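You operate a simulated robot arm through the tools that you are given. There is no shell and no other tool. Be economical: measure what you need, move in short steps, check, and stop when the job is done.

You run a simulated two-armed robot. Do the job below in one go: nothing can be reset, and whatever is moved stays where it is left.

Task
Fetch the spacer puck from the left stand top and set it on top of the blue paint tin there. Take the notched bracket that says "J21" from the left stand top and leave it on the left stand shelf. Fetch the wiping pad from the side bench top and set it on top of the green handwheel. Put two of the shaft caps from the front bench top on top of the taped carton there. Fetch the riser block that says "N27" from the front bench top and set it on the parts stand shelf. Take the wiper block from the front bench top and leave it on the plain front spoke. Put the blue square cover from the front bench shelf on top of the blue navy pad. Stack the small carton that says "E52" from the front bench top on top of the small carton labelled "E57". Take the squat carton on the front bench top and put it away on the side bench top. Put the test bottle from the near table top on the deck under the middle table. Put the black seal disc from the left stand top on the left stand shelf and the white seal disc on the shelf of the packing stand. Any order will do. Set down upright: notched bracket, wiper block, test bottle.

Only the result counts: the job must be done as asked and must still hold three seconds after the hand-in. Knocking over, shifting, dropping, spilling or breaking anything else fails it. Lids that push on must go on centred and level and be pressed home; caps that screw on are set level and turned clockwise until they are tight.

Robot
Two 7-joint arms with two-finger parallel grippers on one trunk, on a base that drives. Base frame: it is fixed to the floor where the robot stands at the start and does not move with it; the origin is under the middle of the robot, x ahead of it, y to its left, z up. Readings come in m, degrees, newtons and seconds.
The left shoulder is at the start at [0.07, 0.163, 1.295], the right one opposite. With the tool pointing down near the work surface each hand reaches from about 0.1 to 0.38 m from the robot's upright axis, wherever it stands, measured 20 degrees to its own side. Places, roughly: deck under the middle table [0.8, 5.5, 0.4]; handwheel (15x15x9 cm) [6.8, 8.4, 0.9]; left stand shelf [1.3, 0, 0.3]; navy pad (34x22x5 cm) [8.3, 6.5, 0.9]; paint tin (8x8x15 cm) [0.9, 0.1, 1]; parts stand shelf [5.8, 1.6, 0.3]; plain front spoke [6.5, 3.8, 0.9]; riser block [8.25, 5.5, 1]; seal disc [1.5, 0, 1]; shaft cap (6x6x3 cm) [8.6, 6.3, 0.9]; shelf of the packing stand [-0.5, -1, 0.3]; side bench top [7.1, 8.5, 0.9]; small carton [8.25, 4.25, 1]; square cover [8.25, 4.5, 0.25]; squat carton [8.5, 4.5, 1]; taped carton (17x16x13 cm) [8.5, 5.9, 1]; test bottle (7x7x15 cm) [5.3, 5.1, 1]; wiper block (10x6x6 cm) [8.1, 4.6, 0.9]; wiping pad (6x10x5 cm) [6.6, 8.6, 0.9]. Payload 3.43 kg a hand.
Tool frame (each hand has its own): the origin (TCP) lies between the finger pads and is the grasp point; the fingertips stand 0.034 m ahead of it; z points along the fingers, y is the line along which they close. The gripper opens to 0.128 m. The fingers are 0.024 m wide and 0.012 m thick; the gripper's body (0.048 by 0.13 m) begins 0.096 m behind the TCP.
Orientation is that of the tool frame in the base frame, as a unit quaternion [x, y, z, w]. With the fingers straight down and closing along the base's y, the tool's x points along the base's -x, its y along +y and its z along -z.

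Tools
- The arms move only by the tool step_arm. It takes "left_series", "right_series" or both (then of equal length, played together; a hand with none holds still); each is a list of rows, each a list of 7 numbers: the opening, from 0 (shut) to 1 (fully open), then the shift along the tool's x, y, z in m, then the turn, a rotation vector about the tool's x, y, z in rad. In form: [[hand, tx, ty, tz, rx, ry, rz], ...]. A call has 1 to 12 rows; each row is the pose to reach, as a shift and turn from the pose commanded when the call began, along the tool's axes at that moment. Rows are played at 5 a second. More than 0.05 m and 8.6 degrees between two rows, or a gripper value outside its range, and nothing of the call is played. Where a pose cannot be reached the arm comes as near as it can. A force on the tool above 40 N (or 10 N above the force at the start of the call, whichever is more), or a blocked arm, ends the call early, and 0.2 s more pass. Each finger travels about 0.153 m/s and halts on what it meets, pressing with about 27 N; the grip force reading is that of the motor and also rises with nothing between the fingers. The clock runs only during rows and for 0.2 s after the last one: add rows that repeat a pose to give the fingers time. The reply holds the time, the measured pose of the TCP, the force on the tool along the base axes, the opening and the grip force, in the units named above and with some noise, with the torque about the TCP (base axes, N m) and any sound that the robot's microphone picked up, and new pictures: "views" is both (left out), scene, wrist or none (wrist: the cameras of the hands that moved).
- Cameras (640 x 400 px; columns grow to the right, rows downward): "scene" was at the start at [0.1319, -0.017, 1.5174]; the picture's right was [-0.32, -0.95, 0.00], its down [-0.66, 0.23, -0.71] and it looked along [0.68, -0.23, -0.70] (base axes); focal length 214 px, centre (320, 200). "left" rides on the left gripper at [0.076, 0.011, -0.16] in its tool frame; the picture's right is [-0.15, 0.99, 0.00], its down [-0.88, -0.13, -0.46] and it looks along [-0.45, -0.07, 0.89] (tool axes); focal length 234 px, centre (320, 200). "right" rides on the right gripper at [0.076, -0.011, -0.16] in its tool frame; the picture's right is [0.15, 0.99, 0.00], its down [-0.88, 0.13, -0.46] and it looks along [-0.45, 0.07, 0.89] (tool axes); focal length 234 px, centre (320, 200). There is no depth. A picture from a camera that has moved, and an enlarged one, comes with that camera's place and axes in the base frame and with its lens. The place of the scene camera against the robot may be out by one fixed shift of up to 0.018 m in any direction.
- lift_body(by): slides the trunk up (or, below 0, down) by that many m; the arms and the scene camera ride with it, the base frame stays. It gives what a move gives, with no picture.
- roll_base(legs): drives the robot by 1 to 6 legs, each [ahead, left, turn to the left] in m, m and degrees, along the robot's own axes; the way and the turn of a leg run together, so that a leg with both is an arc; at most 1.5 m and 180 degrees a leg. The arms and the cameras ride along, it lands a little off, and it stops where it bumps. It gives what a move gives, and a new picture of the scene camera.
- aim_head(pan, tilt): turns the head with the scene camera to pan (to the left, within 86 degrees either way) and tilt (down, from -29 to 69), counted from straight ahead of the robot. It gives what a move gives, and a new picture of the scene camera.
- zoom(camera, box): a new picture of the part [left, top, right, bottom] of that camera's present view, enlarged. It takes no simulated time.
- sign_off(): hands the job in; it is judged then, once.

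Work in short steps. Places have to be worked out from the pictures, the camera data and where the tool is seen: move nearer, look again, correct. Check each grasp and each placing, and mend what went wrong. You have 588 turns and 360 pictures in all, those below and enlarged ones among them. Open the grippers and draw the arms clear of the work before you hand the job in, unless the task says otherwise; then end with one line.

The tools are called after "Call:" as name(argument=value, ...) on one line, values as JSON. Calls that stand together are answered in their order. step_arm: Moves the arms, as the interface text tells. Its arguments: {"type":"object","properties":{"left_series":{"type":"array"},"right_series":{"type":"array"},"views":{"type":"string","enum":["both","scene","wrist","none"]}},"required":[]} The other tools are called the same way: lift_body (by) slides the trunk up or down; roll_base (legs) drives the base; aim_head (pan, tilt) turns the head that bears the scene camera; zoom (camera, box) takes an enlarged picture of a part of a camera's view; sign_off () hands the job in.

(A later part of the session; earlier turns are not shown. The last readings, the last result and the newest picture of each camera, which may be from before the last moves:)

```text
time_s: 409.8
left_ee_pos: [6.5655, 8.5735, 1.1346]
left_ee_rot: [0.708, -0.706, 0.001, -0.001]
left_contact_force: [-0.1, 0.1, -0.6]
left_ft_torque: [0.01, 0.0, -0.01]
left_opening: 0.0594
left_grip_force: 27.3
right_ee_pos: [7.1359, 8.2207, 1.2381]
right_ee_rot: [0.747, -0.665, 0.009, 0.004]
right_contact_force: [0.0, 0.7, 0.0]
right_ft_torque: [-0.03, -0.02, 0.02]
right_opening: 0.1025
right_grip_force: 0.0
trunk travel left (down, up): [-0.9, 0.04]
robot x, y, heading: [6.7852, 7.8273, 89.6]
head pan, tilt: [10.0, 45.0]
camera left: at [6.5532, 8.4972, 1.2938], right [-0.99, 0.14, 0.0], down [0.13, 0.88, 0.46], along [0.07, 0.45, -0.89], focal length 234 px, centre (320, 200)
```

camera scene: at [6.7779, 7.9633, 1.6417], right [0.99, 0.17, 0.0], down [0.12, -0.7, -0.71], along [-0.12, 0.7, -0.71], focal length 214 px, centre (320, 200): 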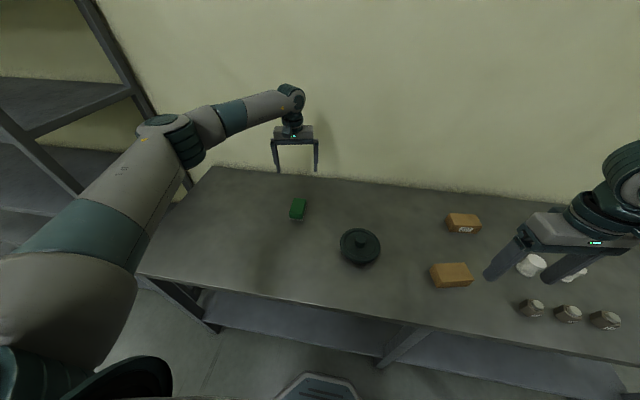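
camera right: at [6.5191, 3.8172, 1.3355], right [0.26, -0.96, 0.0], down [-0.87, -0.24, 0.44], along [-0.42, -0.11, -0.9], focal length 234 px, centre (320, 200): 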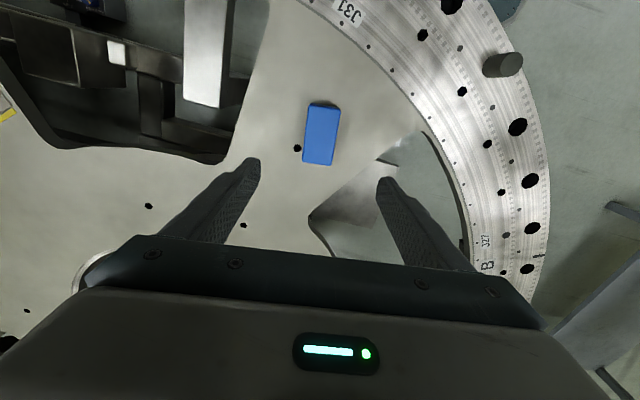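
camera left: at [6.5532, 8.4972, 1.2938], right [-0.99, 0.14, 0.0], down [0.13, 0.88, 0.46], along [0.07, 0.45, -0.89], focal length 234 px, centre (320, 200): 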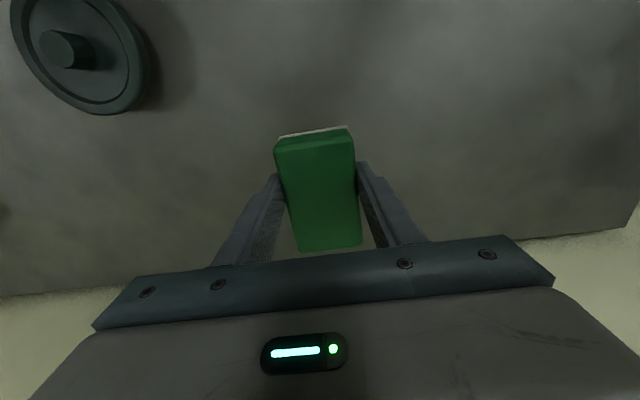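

Pad held. I move so that the wrist camera looks straight down on the knob, to measure it exactly.

Call:
roll_base(legs=[[-0.08, -0.285, 0.3]])

Call:
step_arm(left_series=[[0.3, 0, 0, 0, 0, 0, 0]], views="wrist")

Call:
zoom(camera="scene", box=[220, 120, 360, 260])

```text
time_s: 411.8
left_ee_pos: [6.8431, 8.4927, 1.1329]
left_ee_rot: [0.709, -0.705, 0.001, -0.001]
left_contact_force: [-0.6, -0.1, -1.0]
left_ft_torque: [-0.04, 0.0, -0.01]
left_opening: 0.0594
left_grip_force: 27.1
right_ee_pos: [7.4159, 8.1416, 1.2376]
right_ee_rot: [0.748, -0.663, 0.011, 0.004]
right_contact_force: [1.2, 0.4, -0.6]
right_ft_torque: [0.0, -0.02, 0.01]
right_opening: 0.1024
right_grip_force: 0.1
trunk travel left (down, up): [-0.9, 0.04]
robot x, y, heading: [7.0705, 7.7441, 90.0]
head pan, tilt: [10.0, 45.0]
camera scene: at [7.0572, 7.8856, 1.6414], right [0.98, 0.17, 0.0], down [0.12, -0.7, -0.71], along [-0.12, 0.7, -0.71], focal length 214 px, centre (320, 200)
```

scene: 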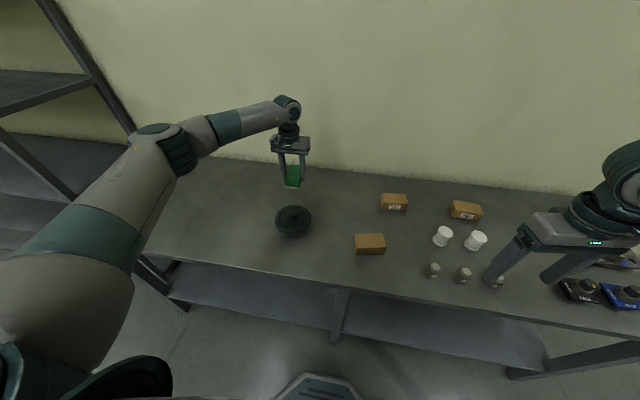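

```text
time_s: 412.2
left_ee_pos: [6.8444, 8.4924, 1.1322]
left_ee_rot: [0.709, -0.705, 0.0, -0.001]
left_contact_force: [-0.8, 0.6, -1.3]
left_ft_torque: [-0.01, -0.01, 0.0]
left_opening: 0.0593
left_grip_force: 27.1
right_ee_pos: [7.4181, 8.1411, 1.2373]
right_ee_rot: [0.747, -0.664, 0.01, 0.004]
right_contact_force: [-0.5, -0.2, -0.6]
right_ft_torque: [0.0, -0.02, 0.03]
right_opening: 0.1022
right_grip_force: 0.0
trunk travel left (down, up): [-0.9, 0.04]
robot x, y, heading: [7.0674, 7.743, 90.1]
head pan, tilt: [10.0, 45.0]
camera left: at [6.8337, 8.4173, 1.2928], right [-0.99, 0.14, 0.0], down [0.12, 0.88, 0.46], along [0.07, 0.45, -0.89], focal length 234 px, centre (320, 200)
```

left: 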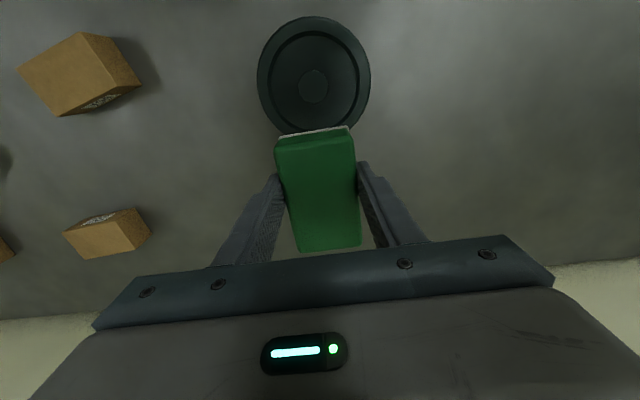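

```text
2.86 times, centred on (290, 190) of scene
camera zoom: at [7.0589, 7.8851, 1.6414], right [0.98, 0.17, 0.0], down [0.12, -0.7, -0.71], along [-0.12, 0.7, -0.71], focal length 613 px, centre (406, 229)
```

zoom: 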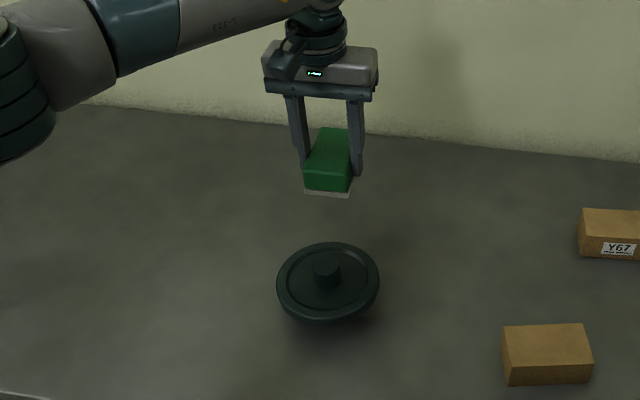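

Knob centre measured at [6.845, 8.421]. I bring the pad's centre over it and creep down to contact.

Call:
step_arm(left_series=[[0.3, 0.037, 0, 0, 0, 0, 0], [0.3, 0.074, 0, 0, 0, 0, 0], [0.3, 0.074, 0, 0.04, 0, 0, 0], [0.3, 0.074, 0, 0.07, 0, 0, 0], [0.3, 0.074, 0, 0.08, 0, 0, 0]], views="wrist")

Call:
zoom(camera="scene", box=[230, 150, 350, 250])

```text
time_s: 413.4
left_ee_pos: [6.8435, 8.4167, 1.0541]
left_ee_rot: [0.709, -0.706, 0.0, 0.0]
left_contact_force: [-0.6, -0.1, -1.8]
left_ft_torque: [-0.02, 0.01, 0.04]
left_opening: 0.0596
left_grip_force: 26.5
right_ee_pos: [7.4179, 8.1407, 1.2372]
right_ee_rot: [0.748, -0.664, 0.01, 0.004]
right_contact_force: [-0.7, -0.9, 0.3]
right_ft_torque: [0.0, 0.02, -0.02]
right_opening: 0.1025
right_grip_force: 0.1
trunk travel left (down, up): [-0.9, 0.04]
robot x, y, heading: [7.0708, 7.7438, 90.0]
head pan, tilt: [10.0, 45.0]
camera left: at [6.8338, 8.3417, 1.2132], right [-0.99, 0.14, 0.0], down [0.12, 0.88, 0.46], along [0.07, 0.45, -0.89], focal length 234 px, centre (320, 200)
```

left: 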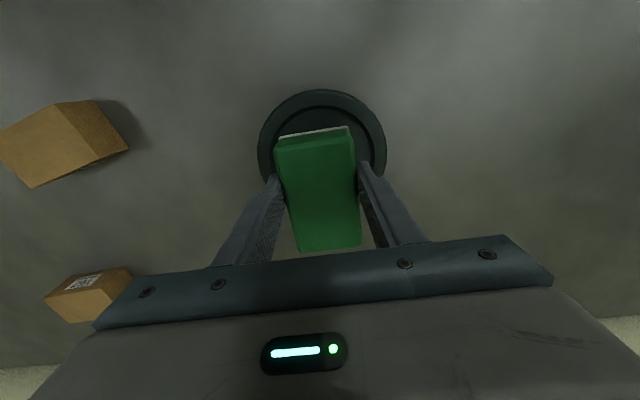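

```text
4.00 times, centred on (290, 200) of scene
camera zoom: at [7.0591, 7.8838, 1.6416], right [0.98, 0.17, 0.0], down [0.12, -0.7, -0.71], along [-0.12, 0.7, -0.71], focal length 858 px, centre (440, 200)
```

zoom: 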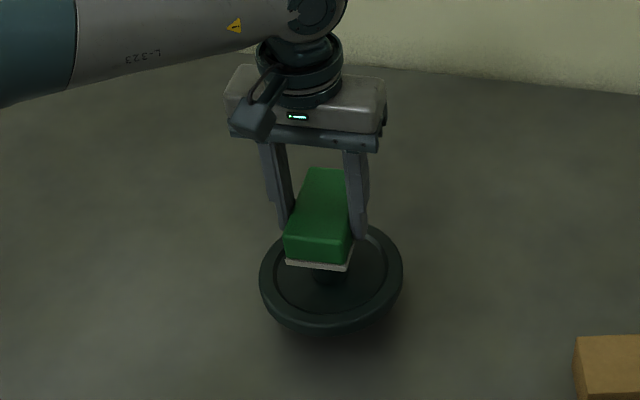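

Aligned. Creep down to contact.

Call:
step_arm(left_series=[[0.3, 0, 0, 0.008, 0, 0, 0], [0.3, 0, 0, 0.012, 0, 0, 0], [0.3, 0, 0, 0.015, 0, 0, 0], [0.3, 0, 0, 0.018, 0, 0, 0], [0.3, 0, 0, 0.021, 0, 0, 0], [0.3, 0, 0, 0.024, 0, 0, 0], [0.3, 0, 0, 0.027, 0, 0, 0], [0.3, 0, 0, 0.03, 0, 0, 0], [0.3, 0, 0, 0.033, 0, 0, 0]], views="none")

```text
time_s: 415.4
left_ee_pos: [6.8476, 8.4178, 1.0241]
left_ee_rot: [0.709, -0.706, -0.002, -0.003]
left_contact_force: [-5.0, 2.0, 27.3]
left_ft_torque: [0.13, 0.32, 0.01]
left_opening: 0.0593
left_grip_force: 26.9
right_ee_pos: [7.4193, 8.139, 1.2392]
right_ee_rot: [0.748, -0.664, 0.009, 0.003]
right_contact_force: [0.0, -0.6, 0.3]
right_ft_torque: [0.01, 0.01, 0.02]
right_opening: 0.1025
right_grip_force: 0.0
trunk travel left (down, up): [-0.9, 0.04]
robot x, y, heading: [7.0674, 7.7446, 90.2]
head pan, tilt: [10.0, 45.0]
```

Contact torque shows the pad centred on the knob within ~3 mm. Relieve and open gently, then rise.

Call:
step_arm(left_series=[[0.3, 0, 0, -0.004, 0, 0, 0], [0.45, 0, 0, -0.004, 0, 0, 0], [0.6, 0, 0, -0.004, 0, 0, 0], [0.7, 0, 0, -0.004, 0, 0, 0], [0.7, 0, 0, -0.03, 0, 0, 0], [0.7, 0, 0, -0.08, 0, 0, 0], [0.7, 0, 0, -0.12, 0, 0, 0]], views="both")

Call:
zoom(camera="scene", box=[230, 150, 350, 250])

```text
time_s: 417.0
left_ee_pos: [6.8461, 8.4172, 1.1403]
left_ee_rot: [0.709, -0.706, 0.0, -0.001]
left_contact_force: [0.4, -0.4, 0.2]
left_ft_torque: [0.02, 0.01, 0.0]
left_opening: 0.0895
left_grip_force: 0.1
right_ee_pos: [7.4183, 8.14, 1.2374]
right_ee_rot: [0.748, -0.664, 0.01, 0.004]
right_contact_force: [0.9, 1.0, 0.1]
right_ft_torque: [0.06, 0.07, -0.01]
right_opening: 0.1026
right_grip_force: 0.0
trunk travel left (down, up): [-0.9, 0.04]
robot x, y, heading: [7.0691, 7.745, 90.1]
head pan, tilt: [10.0, 45.0]
camera scene: at [7.06, 7.884, 1.6415], right [0.98, 0.17, 0.0], down [0.12, -0.7, -0.71], along [-0.12, 0.7, -0.71], focal length 214 px, centre (320, 200)
camera left: at [6.8353, 8.3415, 1.3006], right [-0.99, 0.14, 0.0], down [0.13, 0.88, 0.46], along [0.07, 0.45, -0.89], focal length 234 px, centre (320, 200)
```

scene: 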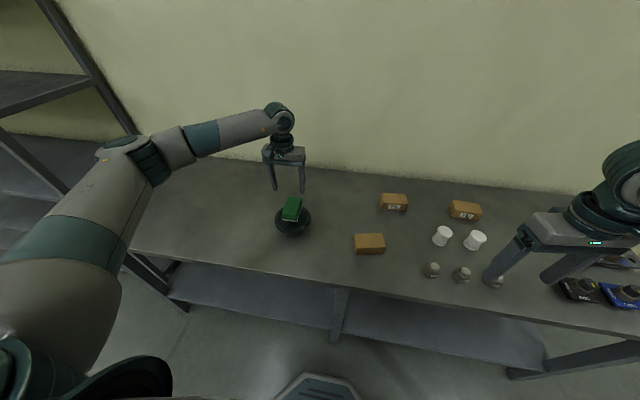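
left: 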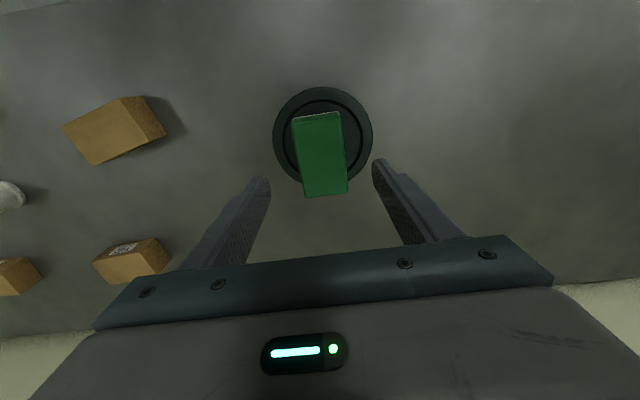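

```text
4.00 times, centred on (290, 200) of scene
camera zoom: at [7.06, 7.884, 1.6415], right [0.98, 0.17, 0.0], down [0.12, -0.7, -0.71], along [-0.12, 0.7, -0.71], focal length 858 px, centre (440, 200)
```

zoom: 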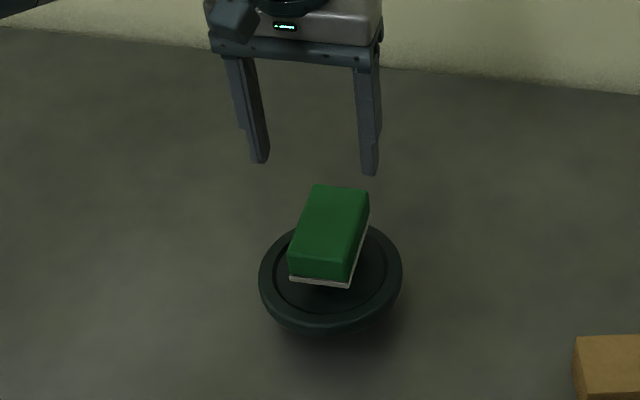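

The pad rests on the handwheel's knob. I retract, turn toward the front bench's left end and look at the navy pad, caps and taped carton.

Call:
roll_base(legs=[[-0.6, 0, 0], [0, 0, -90], [0, -0.8, 0], [0.3, 0, 0]])

Call:
aim_head(pan=0, tilt=40)

Call:
zoom(camera="scene", box=[160, 60, 560, 310])

```text
time_s: 429.9
left_ee_pos: [8.0409, 6.5469, 1.1421]
left_ee_rot: [0.003, 1.0, -0.002, 0.001]
left_contact_force: [-1.4, -0.3, 0.0]
left_ft_torque: [0.01, -0.02, 0.02]
left_opening: 0.0896
left_grip_force: 0.1
right_ee_pos: [7.7577, 5.9781, 1.2389]
right_ee_rot: [-0.054, 0.999, -0.004, -0.009]
right_contact_force: [-0.3, 0.1, -0.7]
right_ft_torque: [-0.01, -0.02, 0.0]
right_opening: 0.1022
right_grip_force: 0.1
trunk travel left (down, up): [-0.9, 0.04]
robot x, y, heading: [7.3651, 6.3292, -0.5]
head pan, tilt: [10.0, 45.0]
camera scene: at [7.4994, 6.353, 1.6417], right [0.16, -0.99, 0.0], down [-0.7, -0.12, -0.71], along [0.7, 0.12, -0.71], focal length 214 px, centre (320, 200)
```

scene: 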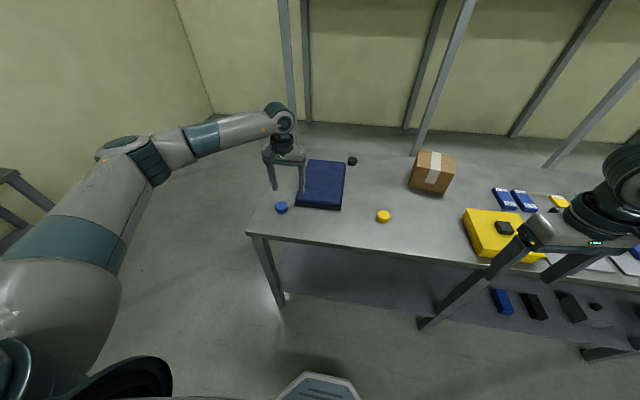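

```text
time_s: 430.6
left_ee_pos: [8.0418, 6.5478, 1.1407]
left_ee_rot: [0.003, 1.0, 0.0, 0.001]
left_contact_force: [0.0, -0.6, 0.3]
left_ft_torque: [-0.02, 0.03, -0.02]
left_opening: 0.0894
left_grip_force: 0.2
right_ee_pos: [7.7607, 5.9787, 1.2374]
right_ee_rot: [-0.054, 0.998, -0.004, -0.009]
right_contact_force: [0.5, 1.2, -0.2]
right_ft_torque: [0.03, 0.01, 0.01]
right_opening: 0.1024
right_grip_force: 0.0
trunk travel left (down, up): [-0.9, 0.04]
robot x, y, heading: [7.369, 6.3281, -0.5]
head pan, tilt: [0.0, 40.0]
camera scene: at [7.5073, 6.3388, 1.6486], right [-0.01, -1.0, 0.0], down [-0.64, 0.01, -0.77], along [0.77, -0.01, -0.64], focal length 214 px, centre (320, 200)
```

scene: 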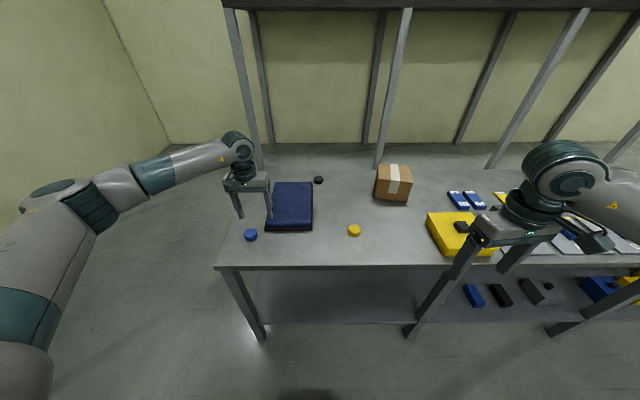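

```text
1.60 times, centred on (360, 185) of scene
camera zoom: at [7.5073, 6.3388, 1.6486], right [-0.01, -1.0, 0.0], down [-0.64, 0.01, -0.77], along [0.77, -0.01, -0.64], focal length 343 px, centre (256, 224)
```

zoom: 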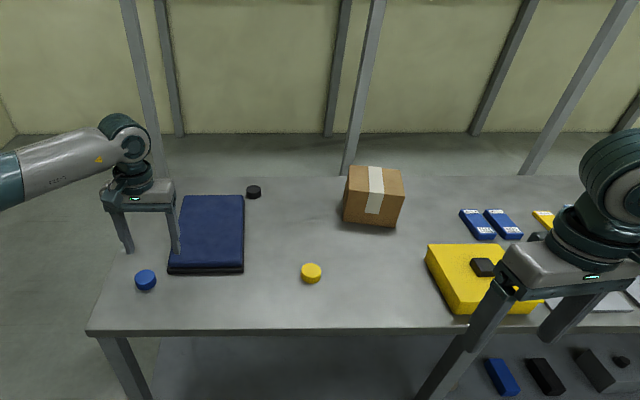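

Three caps: blue, yellow, black. I'll use yellow (right hand) and blue (left hand). I move in and place both hands above them.

Call:
roll_base(legs=[[0.25, 0.07, 0.5]])

Call:
step_arm(left_series=[[0.7, 0.04, 0, 0, 0, 0, 0], [0.7, 0.08, 0, 0, 0, 0, 0], [0.7, 0.12, 0, 0, 0, 0, 0], [0.7, 0.16, 0, 0, 0, 0, 0], [0.7, 0.165, 0, 0, 0, 0, 0]], right_series=[[0.7, -0.03, 0.02, 0.02, 0, 0, 0], [0.7, -0.06, 0.04, 0.04, 0, 0, 0], [0.7, -0.09, 0.06, 0.06, 0, 0, 0], [0.7, -0.12, 0.08, 0.08, 0, 0, 0], [0.7, -0.1486, 0.0995, 0.1, 0, 0, 0]], views="wrist")

```text
time_s: 432.5
left_ee_pos: [8.2918, 6.6193, 1.142]
left_ee_rot: [-0.001, 1.0, -0.001, 0.001]
left_contact_force: [-0.8, -0.3, 0.0]
left_ft_torque: [-0.01, -0.01, 0.02]
left_opening: 0.0896
left_grip_force: 0.0
right_ee_pos: [8.0161, 6.0489, 1.238]
right_ee_rot: [-0.058, 0.998, -0.004, -0.009]
right_contact_force: [0.1, 0.4, 0.2]
right_ft_torque: [0.02, -0.02, 0.0]
right_opening: 0.1024
right_grip_force: 0.2
trunk travel left (down, up): [-0.9, 0.04]
robot x, y, heading: [7.6193, 6.3976, -0.3]
head pan, tilt: [0.0, 40.0]
camera scene: at [7.7581, 6.407, 1.649], right [0.0, -1.0, 0.0], down [-0.64, 0.0, -0.77], along [0.77, 0.0, -0.64], focal length 214 px, centre (320, 200)
```

scene: 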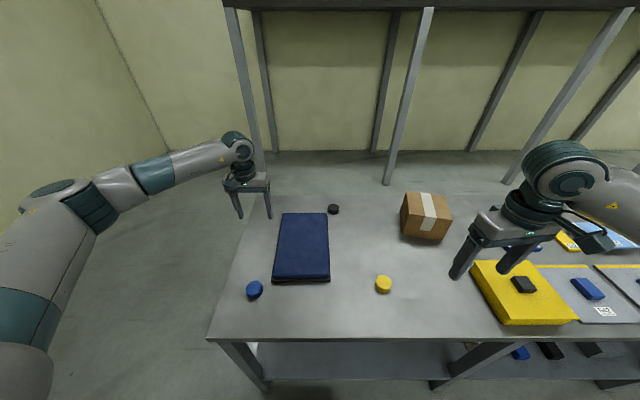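

```text
time_s: 433.7
left_ee_pos: [8.1296, 6.62, 1.1411]
left_ee_rot: [-0.003, 1.0, -0.001, 0.0]
left_contact_force: [-0.2, 0.1, 0.9]
left_ft_torque: [-0.04, -0.02, 0.01]
left_opening: 0.0894
left_grip_force: 0.0
right_ee_pos: [8.1539, 6.164, 1.1348]
right_ee_rot: [-0.059, 0.998, -0.005, -0.01]
right_contact_force: [0.7, 0.6, -0.1]
right_ft_torque: [0.02, 0.04, 0.0]
right_opening: 0.0897
right_grip_force: 0.1
trunk travel left (down, up): [-0.9, 0.04]
robot x, y, heading: [7.6226, 6.395, -0.2]
head pan, tilt: [0.0, 40.0]
camera right: at [8.0808, 6.144, 1.2947], right [-0.26, 0.97, -0.01], down [0.87, 0.24, 0.44], along [0.42, 0.11, -0.9], focal length 234 px, centre (320, 200)
camera left: at [8.0534, 6.6306, 1.3009], right [0.14, 0.99, 0.0], down [0.88, -0.13, 0.46], along [0.45, -0.07, -0.89], focal length 234 px, centre (320, 200)
```

right: 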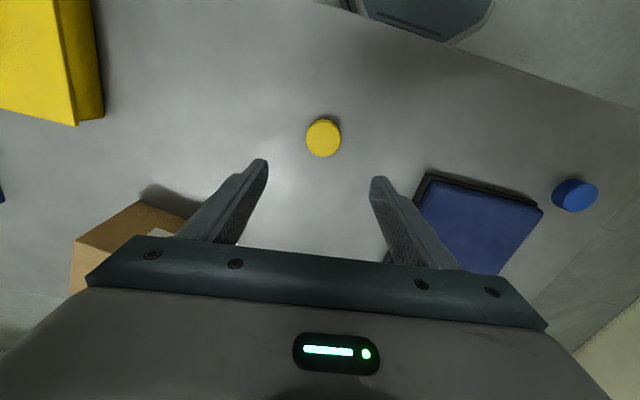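
left: 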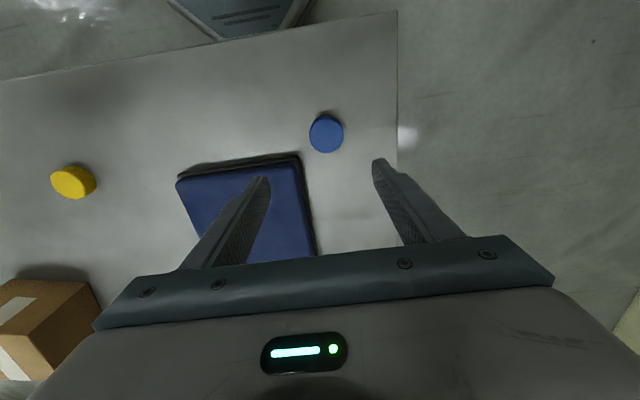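

Both hands are within 8 mm. I correct, descend and grip both caps together.

Call:
step_arm(left_series=[[0.6, 0.006, 0.008, 0.04, 0, 0, 0], [0.6, 0.006, 0.008, 0.08, 0, 0, 0], [0.6, 0.006, 0.008, 0.12, 0, 0, 0], [0.6, 0.006, 0.008, 0.16, 0, 0, 0], [0.6, 0.006, 0.008, 0.198, 0, 0, 0]], right_series=[[0.6, 0.004, 0.002, 0.04, 0, 0, 0], [0.6, 0.004, 0.002, 0.08, 0, 0, 0], [0.6, 0.004, 0.002, 0.12, 0, 0, 0], [0.6, 0.004, 0.002, 0.16, 0, 0, 0], [0.6, 0.004, 0.002, 0.192, 0, 0, 0]], views="wrist")

```text
time_s: 434.9
left_ee_pos: [8.1267, 6.6286, 0.9403]
left_ee_rot: [-0.001, 1.0, 0.0, -0.001]
left_contact_force: [-0.2, 0.4, 0.1]
left_ft_torque: [-0.01, 0.02, 0.01]
left_opening: 0.0768
left_grip_force: 0.2
right_ee_pos: [8.141, 6.1647, 0.9442]
right_ee_rot: [-0.059, 0.998, -0.005, -0.009]
right_contact_force: [-0.3, 0.4, -0.4]
right_ft_torque: [0.01, -0.01, 0.01]
right_opening: 0.0765
right_grip_force: 0.2
trunk travel left (down, up): [-0.9, 0.04]
robot x, y, heading: [7.6215, 6.398, -0.1]
head pan, tilt: [0.0, 40.0]
camera right: at [8.0697, 6.144, 1.1039], right [-0.26, 0.97, 0.0], down [0.87, 0.24, 0.44], along [0.42, 0.11, -0.9], focal length 234 px, centre (320, 200)
camera left: at [8.0498, 6.64, 1.1011], right [0.14, 0.99, 0.0], down [0.88, -0.13, 0.46], along [0.45, -0.07, -0.89], focal length 234 px, centre (320, 200)
```

right: 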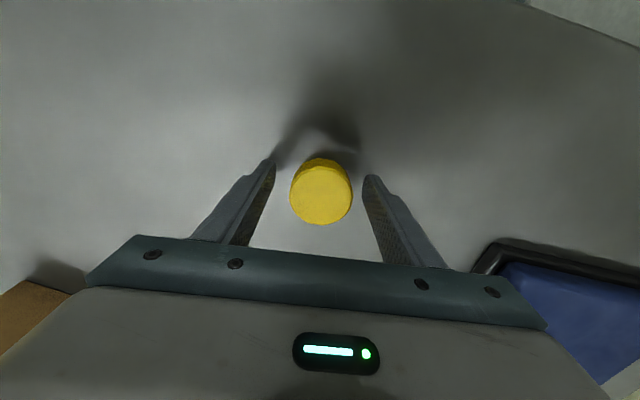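
left: 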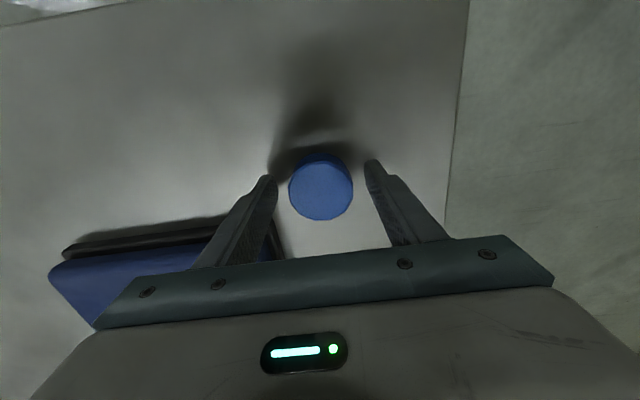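

Both caps are centred. Close both and lift.

Call:
step_arm(left_series=[[0.4, 0, 0, 0, 0, 0, 0], [0.25, 0, 0, 0, 0, 0, 0], [0.25, 0, 0, 0, 0, 0, 0], [0.25, 0, 0, -0.04, 0, 0, 0], [0.25, 0, 0, -0.09, 0, 0, 0], [0.25, 0, 0, -0.14, 0, 0, 0], [0.25, 0, 0, -0.19, 0, 0, 0], [0.25, 0, 0, -0.22, 0, 0, 0]], right_series=[[0.4, 0, 0, 0, 0, 0, 0], [0.25, 0, 0, 0, 0, 0, 0], [0.25, 0, 0, 0, 0, 0, 0], [0.25, 0, 0, -0.04, 0, 0, 0], [0.25, 0, 0, -0.09, 0, 0, 0], [0.25, 0, 0, -0.14, 0, 0, 0], [0.25, 0, 0, -0.19, 0, 0, 0], [0.25, 0, 0, -0.22, 0, 0, 0]], views="scene")

Call:
zoom(camera="scene", box=[370, 170, 490, 260])

```text
time_s: 436.7
left_ee_pos: [8.1208, 6.6283, 1.1641]
left_ee_rot: [-0.001, 1.0, -0.001, 0.0]
left_contact_force: [-0.1, -0.4, -1.3]
left_ft_torque: [-0.02, 0.03, 0.04]
left_opening: 0.0547
left_grip_force: 27.0
right_ee_pos: [8.1452, 6.1674, 1.1618]
right_ee_rot: [-0.058, 0.998, -0.004, -0.009]
right_contact_force: [1.0, -0.6, -0.3]
right_ft_torque: [-0.02, -0.01, -0.02]
right_opening: 0.0542
right_grip_force: 27.0
trunk travel left (down, up): [-0.9, 0.04]
robot x, y, heading: [7.6224, 6.4007, 0.1]
head pan, tilt: [0.0, 40.0]
camera scene: at [7.7597, 6.4076, 1.6487], right [0.0, -1.0, 0.0], down [-0.64, 0.0, -0.77], along [0.77, 0.0, -0.64], focal length 214 px, centre (320, 200)
```

scene: 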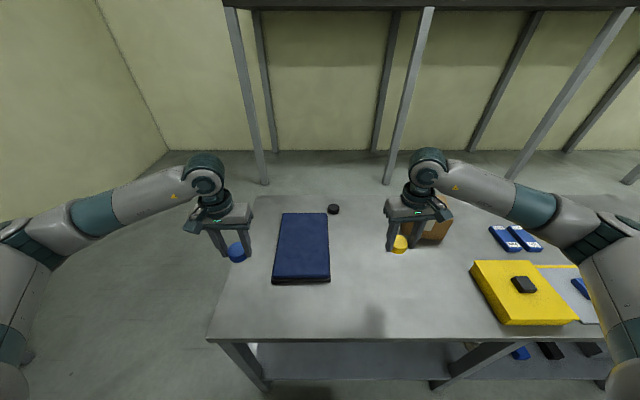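

```text
4.44 times, centred on (430, 215) of scene
camera zoom: at [7.7597, 6.4076, 1.6487], right [0.0, -1.0, 0.0], down [-0.64, 0.0, -0.77], along [0.77, 0.0, -0.64], focal length 953 px, centre (-169, 133)
```

zoom: 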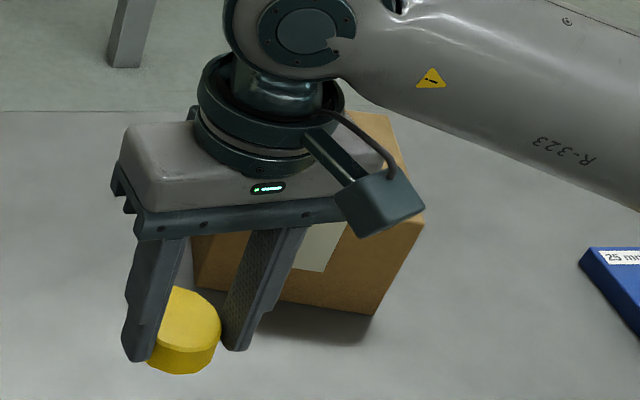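

Both caps held (5.5 cm). I slide right so the carton is centred between the hands and visible.

Call:
roll_base(legs=[[0.06, -0.48, 0]])

Call:
zoom(camera="scene", box=[250, 120, 390, 220])

```text
time_s: 439.6
left_ee_pos: [8.1796, 6.1338, 1.1637]
left_ee_rot: [0.003, 1.0, -0.002, 0.0]
left_contact_force: [0.5, -0.1, -0.7]
left_ft_torque: [0.02, 0.0, 0.01]
left_opening: 0.0544
left_grip_force: 26.5
right_ee_pos: [8.1989, 5.6714, 1.1623]
right_ee_rot: [-0.055, 0.998, -0.005, -0.009]
right_contact_force: [-0.5, -0.2, -0.5]
right_ft_torque: [-0.07, 0.02, -0.01]
right_opening: 0.0543
right_grip_force: 27.2
trunk travel left (down, up): [-0.9, 0.04]
robot x, y, heading: [7.6731, 5.9063, -0.8]
head pan, tilt: [0.0, 40.0]
camera scene: at [7.8162, 5.9162, 1.6487], right [-0.01, -1.0, 0.0], down [-0.64, 0.01, -0.77], along [0.77, -0.01, -0.64], focal length 214 px, centre (320, 200)
```

scene: 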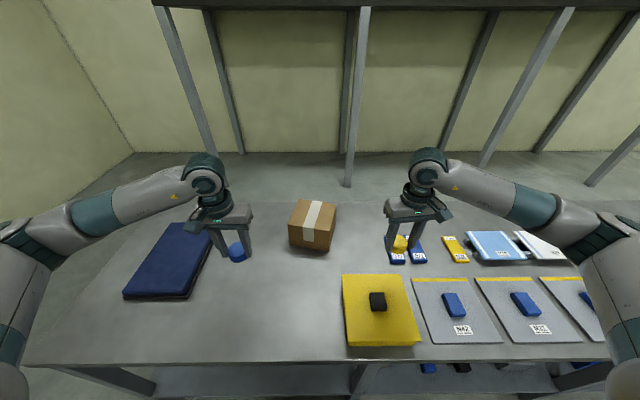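

```text
4.00 times, centred on (320, 170) of scene
camera zoom: at [7.8162, 5.9162, 1.6487], right [-0.01, -1.0, 0.0], down [-0.64, 0.01, -0.77], along [0.77, -0.01, -0.64], focal length 858 px, centre (320, 320)
```

zoom: 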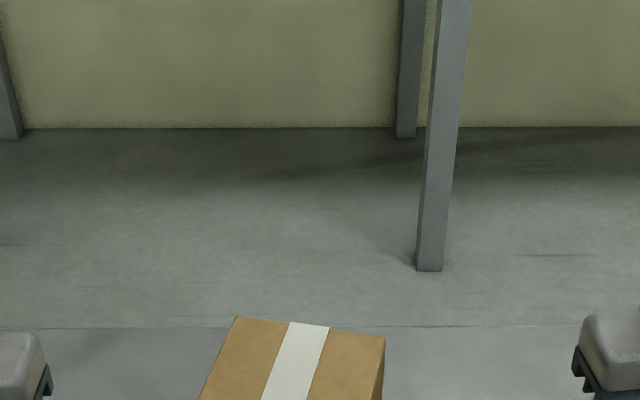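

Let me zoom on the carton itself.

Call:
zoom(camera="scene", box=[270, 190, 350, 260])

```text
5.71 times, centred on (310, 225) of scene
camera zoom: at [7.8162, 5.9162, 1.6487], right [-0.01, -1.0, 0.0], down [-0.64, 0.01, -0.77], along [0.77, -0.01, -0.64], focal length 1226 px, centre (377, 57)
```

zoom: 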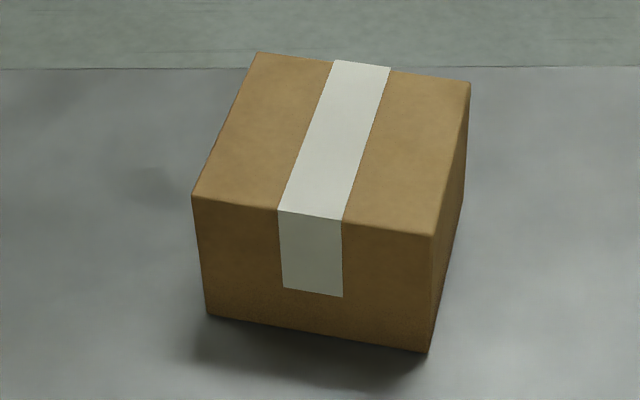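

Carton top fits 17×16 cm at z 1.03, centre [8.456, 5.926]. I edge forward and bring the blue cap over its left half.

Call:
roll_base(legs=[[0.05, 0, 0.8]])

Call:
step_arm(left_series=[[0.25, -0.03, -0.022, 0, 0, 0, 0], [0.25, -0.06, -0.044, 0, 0, 0, 0], [0.25, -0.09, -0.066, 0, 0, 0, 0], [0.25, -0.12, -0.088, 0, 0, 0, 0], [0.25, -0.15, -0.11, 0, 0, 0, 0], [0.25, -0.18, -0.132, 0, 0, 0, 0], [0.25, -0.21, -0.154, 0, 0, 0, 0], [0.25, -0.232, -0.17, 0, 0, 0, 0]], views="both")

```text
time_s: 440.5
left_ee_pos: [8.2176, 6.14, 1.1676]
left_ee_rot: [-0.005, 1.0, -0.001, 0.003]
left_contact_force: [-1.5, -0.3, -0.2]
left_ft_torque: [0.03, -0.1, 0.01]
left_opening: 0.0548
left_grip_force: 26.4
right_ee_pos: [8.2461, 5.6785, 1.1669]
right_ee_rot: [-0.062, 0.998, -0.004, -0.006]
right_contact_force: [-1.0, -0.1, 0.8]
right_ft_torque: [0.01, -0.09, -0.01]
right_opening: 0.054
right_grip_force: 27.2
trunk travel left (down, up): [-0.9, 0.04]
robot x, y, heading: [7.727, 5.9106, 0.1]
head pan, tilt: [0.0, 40.0]
camera scene: at [7.8554, 5.9155, 1.6498], right [0.0, -1.0, 0.0], down [-0.64, 0.0, -0.77], along [0.77, 0.0, -0.64], focal length 214 px, centre (320, 200)
```

scene: 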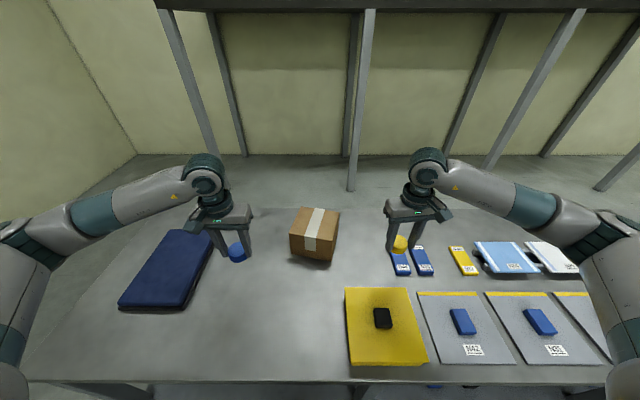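

```text
time_s: 442.3
left_ee_pos: [8.4605, 5.9725, 1.1634]
left_ee_rot: [-0.005, 1.0, 0.0, 0.001]
left_contact_force: [-0.5, -0.2, 0.4]
left_ft_torque: [0.01, 0.0, 0.01]
left_opening: 0.0549
left_grip_force: 27.1
right_ee_pos: [8.2531, 5.6785, 1.162]
right_ee_rot: [-0.062, 0.998, -0.004, -0.009]
right_contact_force: [0.2, -0.3, -0.1]
right_ft_torque: [0.02, 0.0, 0.03]
right_opening: 0.0539
right_grip_force: 26.9
trunk travel left (down, up): [-0.9, 0.04]
robot x, y, heading: [7.7273, 5.9035, 0.5]
head pan, tilt: [0.0, 40.0]
camera scene: at [7.8657, 5.9145, 1.6487], right [0.01, -1.0, 0.0], down [-0.64, 0.0, -0.77], along [0.77, 0.0, -0.64], focal length 214 px, centre (320, 200)
camera left: at [8.3845, 5.9836, 1.3232], right [0.14, 0.99, 0.0], down [0.88, -0.12, 0.46], along [0.45, -0.06, -0.89], focal length 234 px, centre (320, 200)
```

scene: 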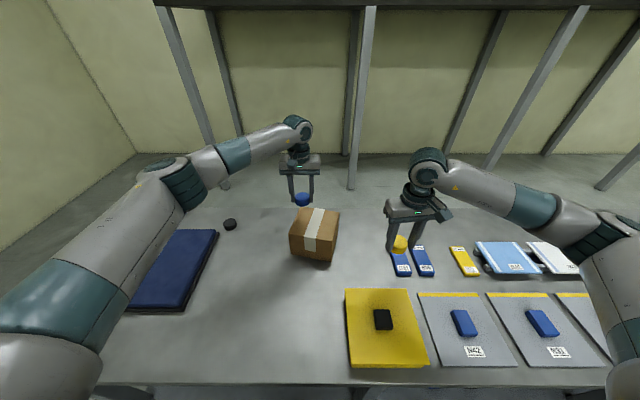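
left: 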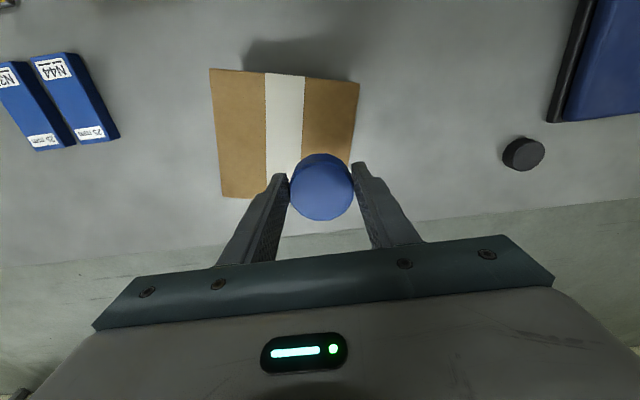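

Blue cap is right over the planned spot. Creep down and release.

Call:
step_arm(left_series=[[0.25, 0, 0, 0.045, 0, 0, 0], [0.25, 0, 0, 0.075, 0, 0, 0], [0.25, 0, 0, 0.084, 0, 0, 0], [0.25, 0, 0, 0.089, 0, 0, 0], [0.25, 0, 0, 0.093, 0, 0, 0], [0.25, 0, 0, 0.096, 0, 0, 0], [0.25, 0, 0, 0.099, 0, 0, 0]], views="none")

```text
time_s: 443.9
left_ee_pos: [8.4586, 5.9719, 1.0689]
left_ee_rot: [-0.005, 1.0, -0.002, 0.003]
left_contact_force: [4.0, 2.5, 25.0]
left_ft_torque: [0.16, -0.36, 0.12]
left_opening: 0.0556
left_grip_force: 26.6
right_ee_pos: [8.25, 5.6783, 1.1648]
right_ee_rot: [-0.062, 0.998, -0.004, -0.009]
right_contact_force: [0.7, 0.5, -1.1]
right_ft_torque: [0.0, 0.03, -0.03]
right_opening: 0.0541
right_grip_force: 27.0
trunk travel left (down, up): [-0.9, 0.04]
robot x, y, heading: [7.7229, 5.9027, 0.5]
head pan, tilt: [0.0, 40.0]
```

Contact on the carton. Release, rise, and swing the left hand away to the left.

Call:
step_arm(left_series=[[0.25, 0, 0, -0.003, 0, 0, 0], [0.5, 0, 0, -0.003, 0, 0, 0], [0.65, 0, 0, -0.003, 0, 0, 0], [0.65, 0, 0, -0.04, 0, 0, 0], [0.65, 0, 0, -0.09, 0, 0, 0], [0.65, 0, 0.04, -0.11, 0, 0, 0], [0.65, 0.03, 0.075, -0.11, 0, 0, 0], [0.65, 0.06, 0.11, -0.11, 0, 0, 0], [0.65, 0.09, 0.145, -0.11, 0, 0, 0], [0.65, 0.12, 0.18, -0.11, 0, 0, 0], [0.65, 0.15, 0.21, -0.11, 0, 0, 0]], right_series=[[0.25, 0, 0, 0, 0, 0, 0], [0.25, 0, 0, 0, 0, 0, 0], [0.25, 0, 0, 0, 0, 0, 0], [0.25, 0, 0, 0, 0, 0, 0], [0.25, 0, 0, 0, 0, 0, 0], [0.25, 0, 0, 0, 0, 0, 0], [0.25, 0, 0, 0, 0, 0, 0], [0.25, -0.03, 0.02, 0, 0, 0, 0], [0.25, -0.065, 0.045, 0, 0, 0, 0], [0.25, -0.1, 0.075, 0, 0, 0, 0], [0.25, -0.13, 0.11, 0, 0, 0, 0]], views="both")

```text
time_s: 446.3
left_ee_pos: [8.3065, 6.1844, 1.174]
left_ee_rot: [-0.005, 1.0, -0.003, 0.0]
left_contact_force: [0.7, 0.6, -0.1]
left_ft_torque: [-0.04, 0.01, -0.01]
left_opening: 0.0832
left_grip_force: 0.1
right_ee_pos: [8.3685, 5.8067, 1.1585]
right_ee_rot: [-0.062, 0.998, -0.005, -0.01]
right_contact_force: [-0.5, 1.1, -1.2]
right_ft_torque: [-0.04, 0.02, -0.01]
right_opening: 0.054
right_grip_force: 27.2
trunk travel left (down, up): [-0.9, 0.04]
robot x, y, heading: [7.7262, 5.9051, 0.2]
head pan, tilt: [0.0, 40.0]
camera scene: at [7.8649, 5.9211, 1.6488], right [0.0, -1.0, 0.0], down [-0.64, -0.01, -0.77], along [0.77, 0.0, -0.64], focal length 214 px, centre (320, 200)
camera right: at [8.2967, 5.7862, 1.3189], right [-0.27, 0.96, -0.01], down [0.87, 0.24, 0.44], along [0.42, 0.11, -0.9], focal length 234 px, centre (320, 200)
camera left: at [8.23, 6.1962, 1.3332], right [0.14, 0.99, 0.0], down [0.88, -0.12, 0.46], along [0.45, -0.07, -0.89], focal length 234 px, centre (320, 200)
```

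scene: 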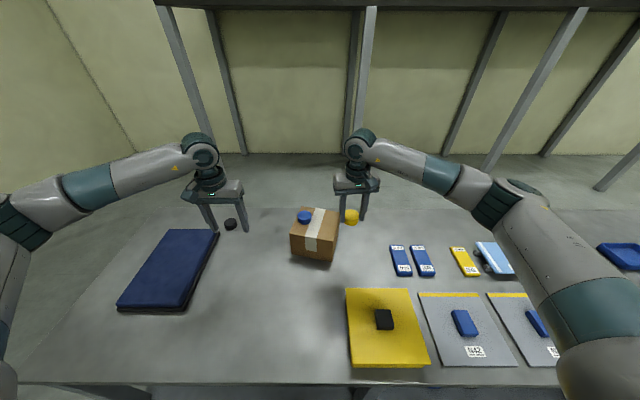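
right: 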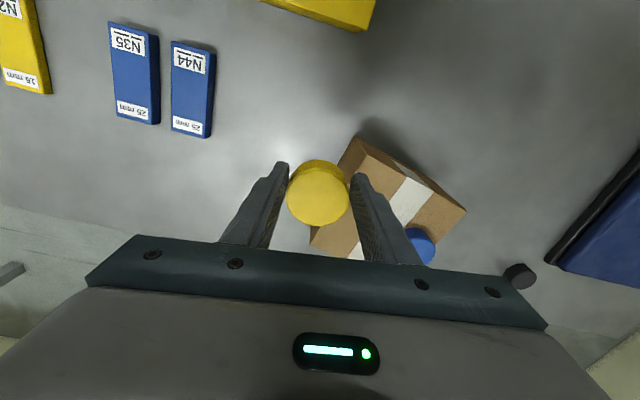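
left: 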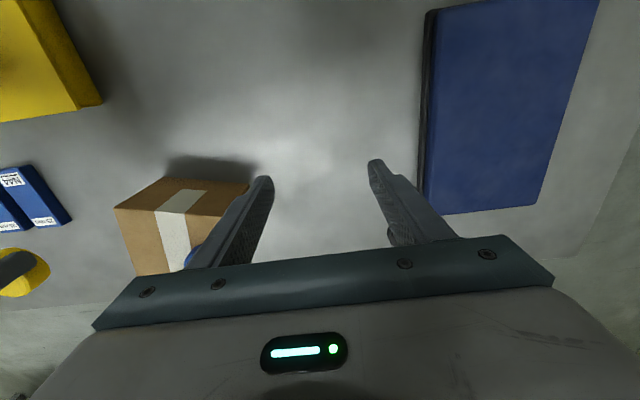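

Blue cap sits on the carton. Now the yellow cap goes to [8.442, 5.884] on the right half.

Call:
step_arm(right_series=[[0.25, -0.03, 0.024, 0, 0, 0, 0], [0.25, -0.06, 0.048, 0, 0, 0, 0], [0.25, -0.0825, 0.0673, 0, 0, 0, 0], [0.25, -0.0825, 0.0673, 0.04, 0, 0, 0]], views="both")

Call:
zoom(camera="scene", box=[270, 170, 370, 270])

```text
time_s: 447.3
left_ee_pos: [8.3073, 6.1795, 1.1758]
left_ee_rot: [-0.006, 1.0, 0.0, -0.001]
left_contact_force: [0.2, -0.5, 0.4]
left_ft_torque: [0.07, 0.02, 0.01]
left_opening: 0.0828
left_grip_force: 0.0
right_ee_pos: [8.439, 5.8781, 1.116]
right_ee_rot: [-0.062, 0.998, -0.005, -0.009]
right_contact_force: [-0.4, -0.3, -0.3]
right_ft_torque: [0.02, 0.02, -0.01]
right_opening: 0.054
right_grip_force: 27.2
trunk travel left (down, up): [-0.9, 0.04]
robot x, y, heading: [7.7263, 5.9051, 0.2]
head pan, tilt: [0.0, 40.0]
camera scene: at [7.8668, 5.9147, 1.6487], right [0.0, -1.0, 0.0], down [-0.64, 0.0, -0.77], along [0.77, 0.0, -0.64], focal length 214 px, centre (320, 200)
camera right: at [8.3688, 5.8576, 1.2775], right [-0.27, 0.96, 0.0], down [0.87, 0.24, 0.44], along [0.42, 0.11, -0.9], focal length 234 px, centre (320, 200)
```

scene: 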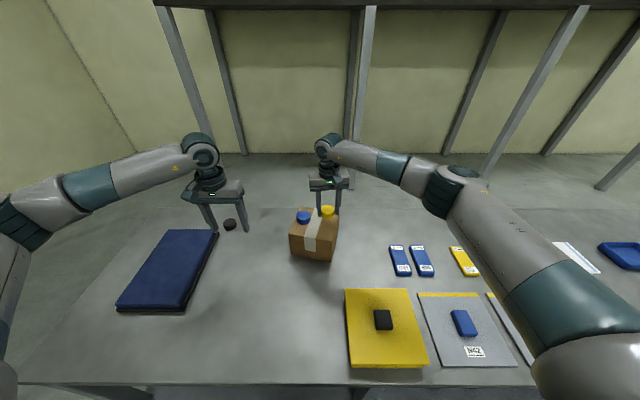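
right: 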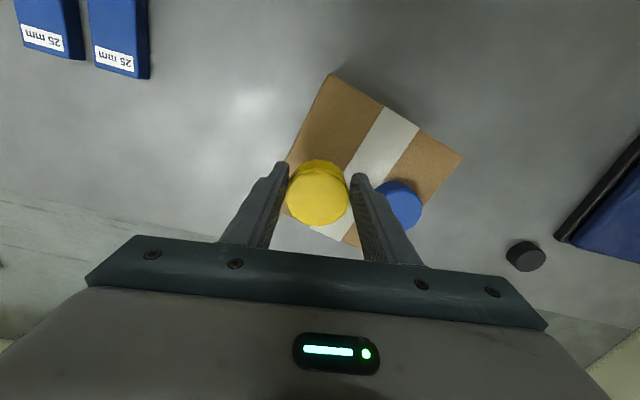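

```text
4.00 times, centred on (320, 220) of scene
camera zoom: at [7.8668, 5.9147, 1.6487], right [0.0, -1.0, 0.0], down [-0.64, 0.0, -0.77], along [0.77, 0.0, -0.64], focal length 858 px, centre (320, 120)
```

zoom: 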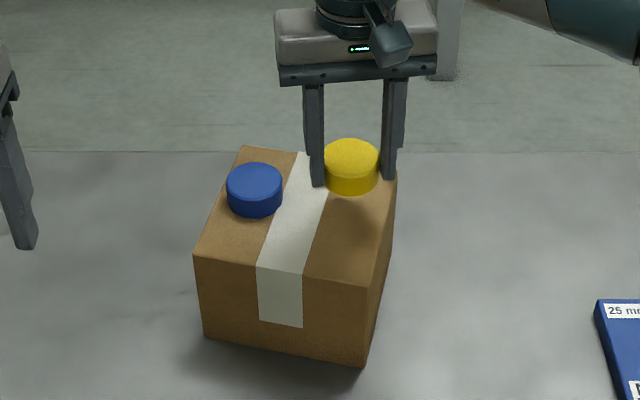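

Slightly inward, then creep down and release.

Call:
step_arm(right_series=[[0.25, -0.001, 0.006, 0.02, 0, 0, 0], [0.25, -0.001, 0.006, 0.035, 0, 0, 0], [0.25, -0.001, 0.006, 0.041, 0, 0, 0], [0.25, -0.001, 0.006, 0.045, 0, 0, 0], [0.25, -0.001, 0.006, 0.048, 0, 0, 0], [0.25, -0.001, 0.006, 0.051, 0, 0, 0]], views="none")

Call:
step_arm(right_series=[[0.25, 0, 0, -0.003, 0, 0, 0], [0.5, 0, 0, -0.003, 0, 0, 0], [0.58, 0, 0, -0.003, 0, 0, 0], [0.58, 0, 0, -0.04, 0, 0, 0], [0.58, 0, 0, -0.09, 0, 0, 0], [0.58, 0, -0.04, -0.11, 0, 0, 0], [0.58, 0.03, -0.075, -0.11, 0, 0, 0], [0.58, 0.06, -0.11, -0.11, 0, 0, 0], [0.58, 0.09, -0.145, -0.11, 0, 0, 0], [0.58, 0.12, -0.18, -0.11, 0, 0, 0]], views="scene")

Call:
zoom(camera="scene", box=[270, 170, 370, 270])

```text
time_s: 448.7
left_ee_pos: [8.304, 6.1805, 1.176]
left_ee_rot: [-0.006, 1.0, -0.001, 0.001]
left_contact_force: [0.8, -0.5, -0.1]
left_ft_torque: [0.03, -0.03, 0.01]
left_opening: 0.0834
left_grip_force: 0.1
right_ee_pos: [8.4383, 5.8857, 1.069]
right_ee_rot: [-0.062, 0.998, -0.004, -0.007]
right_contact_force: [-0.6, -3.7, 23.0]
right_ft_torque: [-0.03, -0.29, -0.13]
right_opening: 0.0536
right_grip_force: 26.8
trunk travel left (down, up): [-0.9, 0.04]
robot x, y, heading: [7.7259, 5.9073, 0.1]
head pan, tilt: [0.0, 40.0]
```

```text
time_s: 450.9
left_ee_pos: [8.3051, 6.1801, 1.1752]
left_ee_rot: [-0.005, 1.0, -0.001, 0.001]
left_contact_force: [-0.9, -0.5, 0.6]
left_ft_torque: [0.05, -0.02, 0.01]
left_opening: 0.0833
left_grip_force: 0.2
right_ee_pos: [8.3433, 5.6898, 1.1793]
right_ee_rot: [-0.062, 0.998, -0.003, -0.009]
right_contact_force: [0.2, -0.1, 0.3]
right_ft_torque: [0.02, 0.0, 0.02]
right_opening: 0.0743
right_grip_force: 0.1
trunk travel left (down, up): [-0.9, 0.04]
robot x, y, heading: [7.73, 5.9057, 0.5]
head pan, tilt: [0.0, 40.0]
camera scene: at [7.8641, 5.9131, 1.6489], right [0.01, -1.0, 0.0], down [-0.64, 0.0, -0.77], along [0.77, 0.01, -0.64], focal length 214 px, centre (320, 200)
```

scene: 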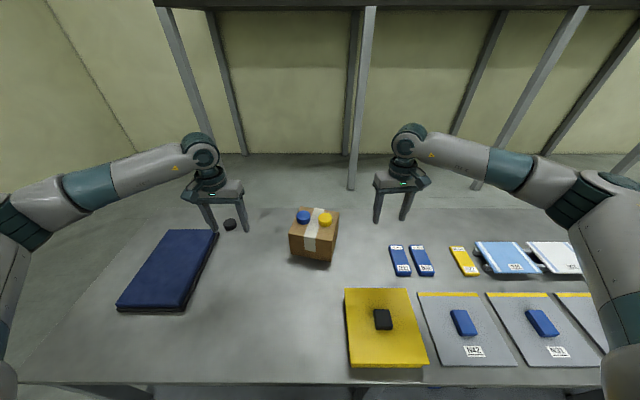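

```text
4.00 times, centred on (320, 220) of scene
camera zoom: at [7.8641, 5.9131, 1.6489], right [0.01, -1.0, 0.0], down [-0.64, 0.0, -0.77], along [0.77, 0.01, -0.64], focal length 858 px, centre (320, 120)
```

zoom: 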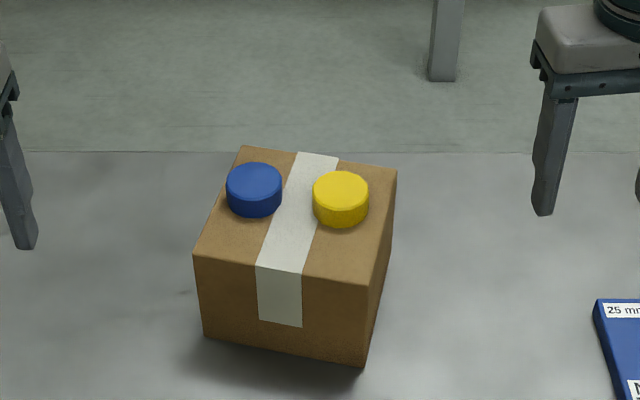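

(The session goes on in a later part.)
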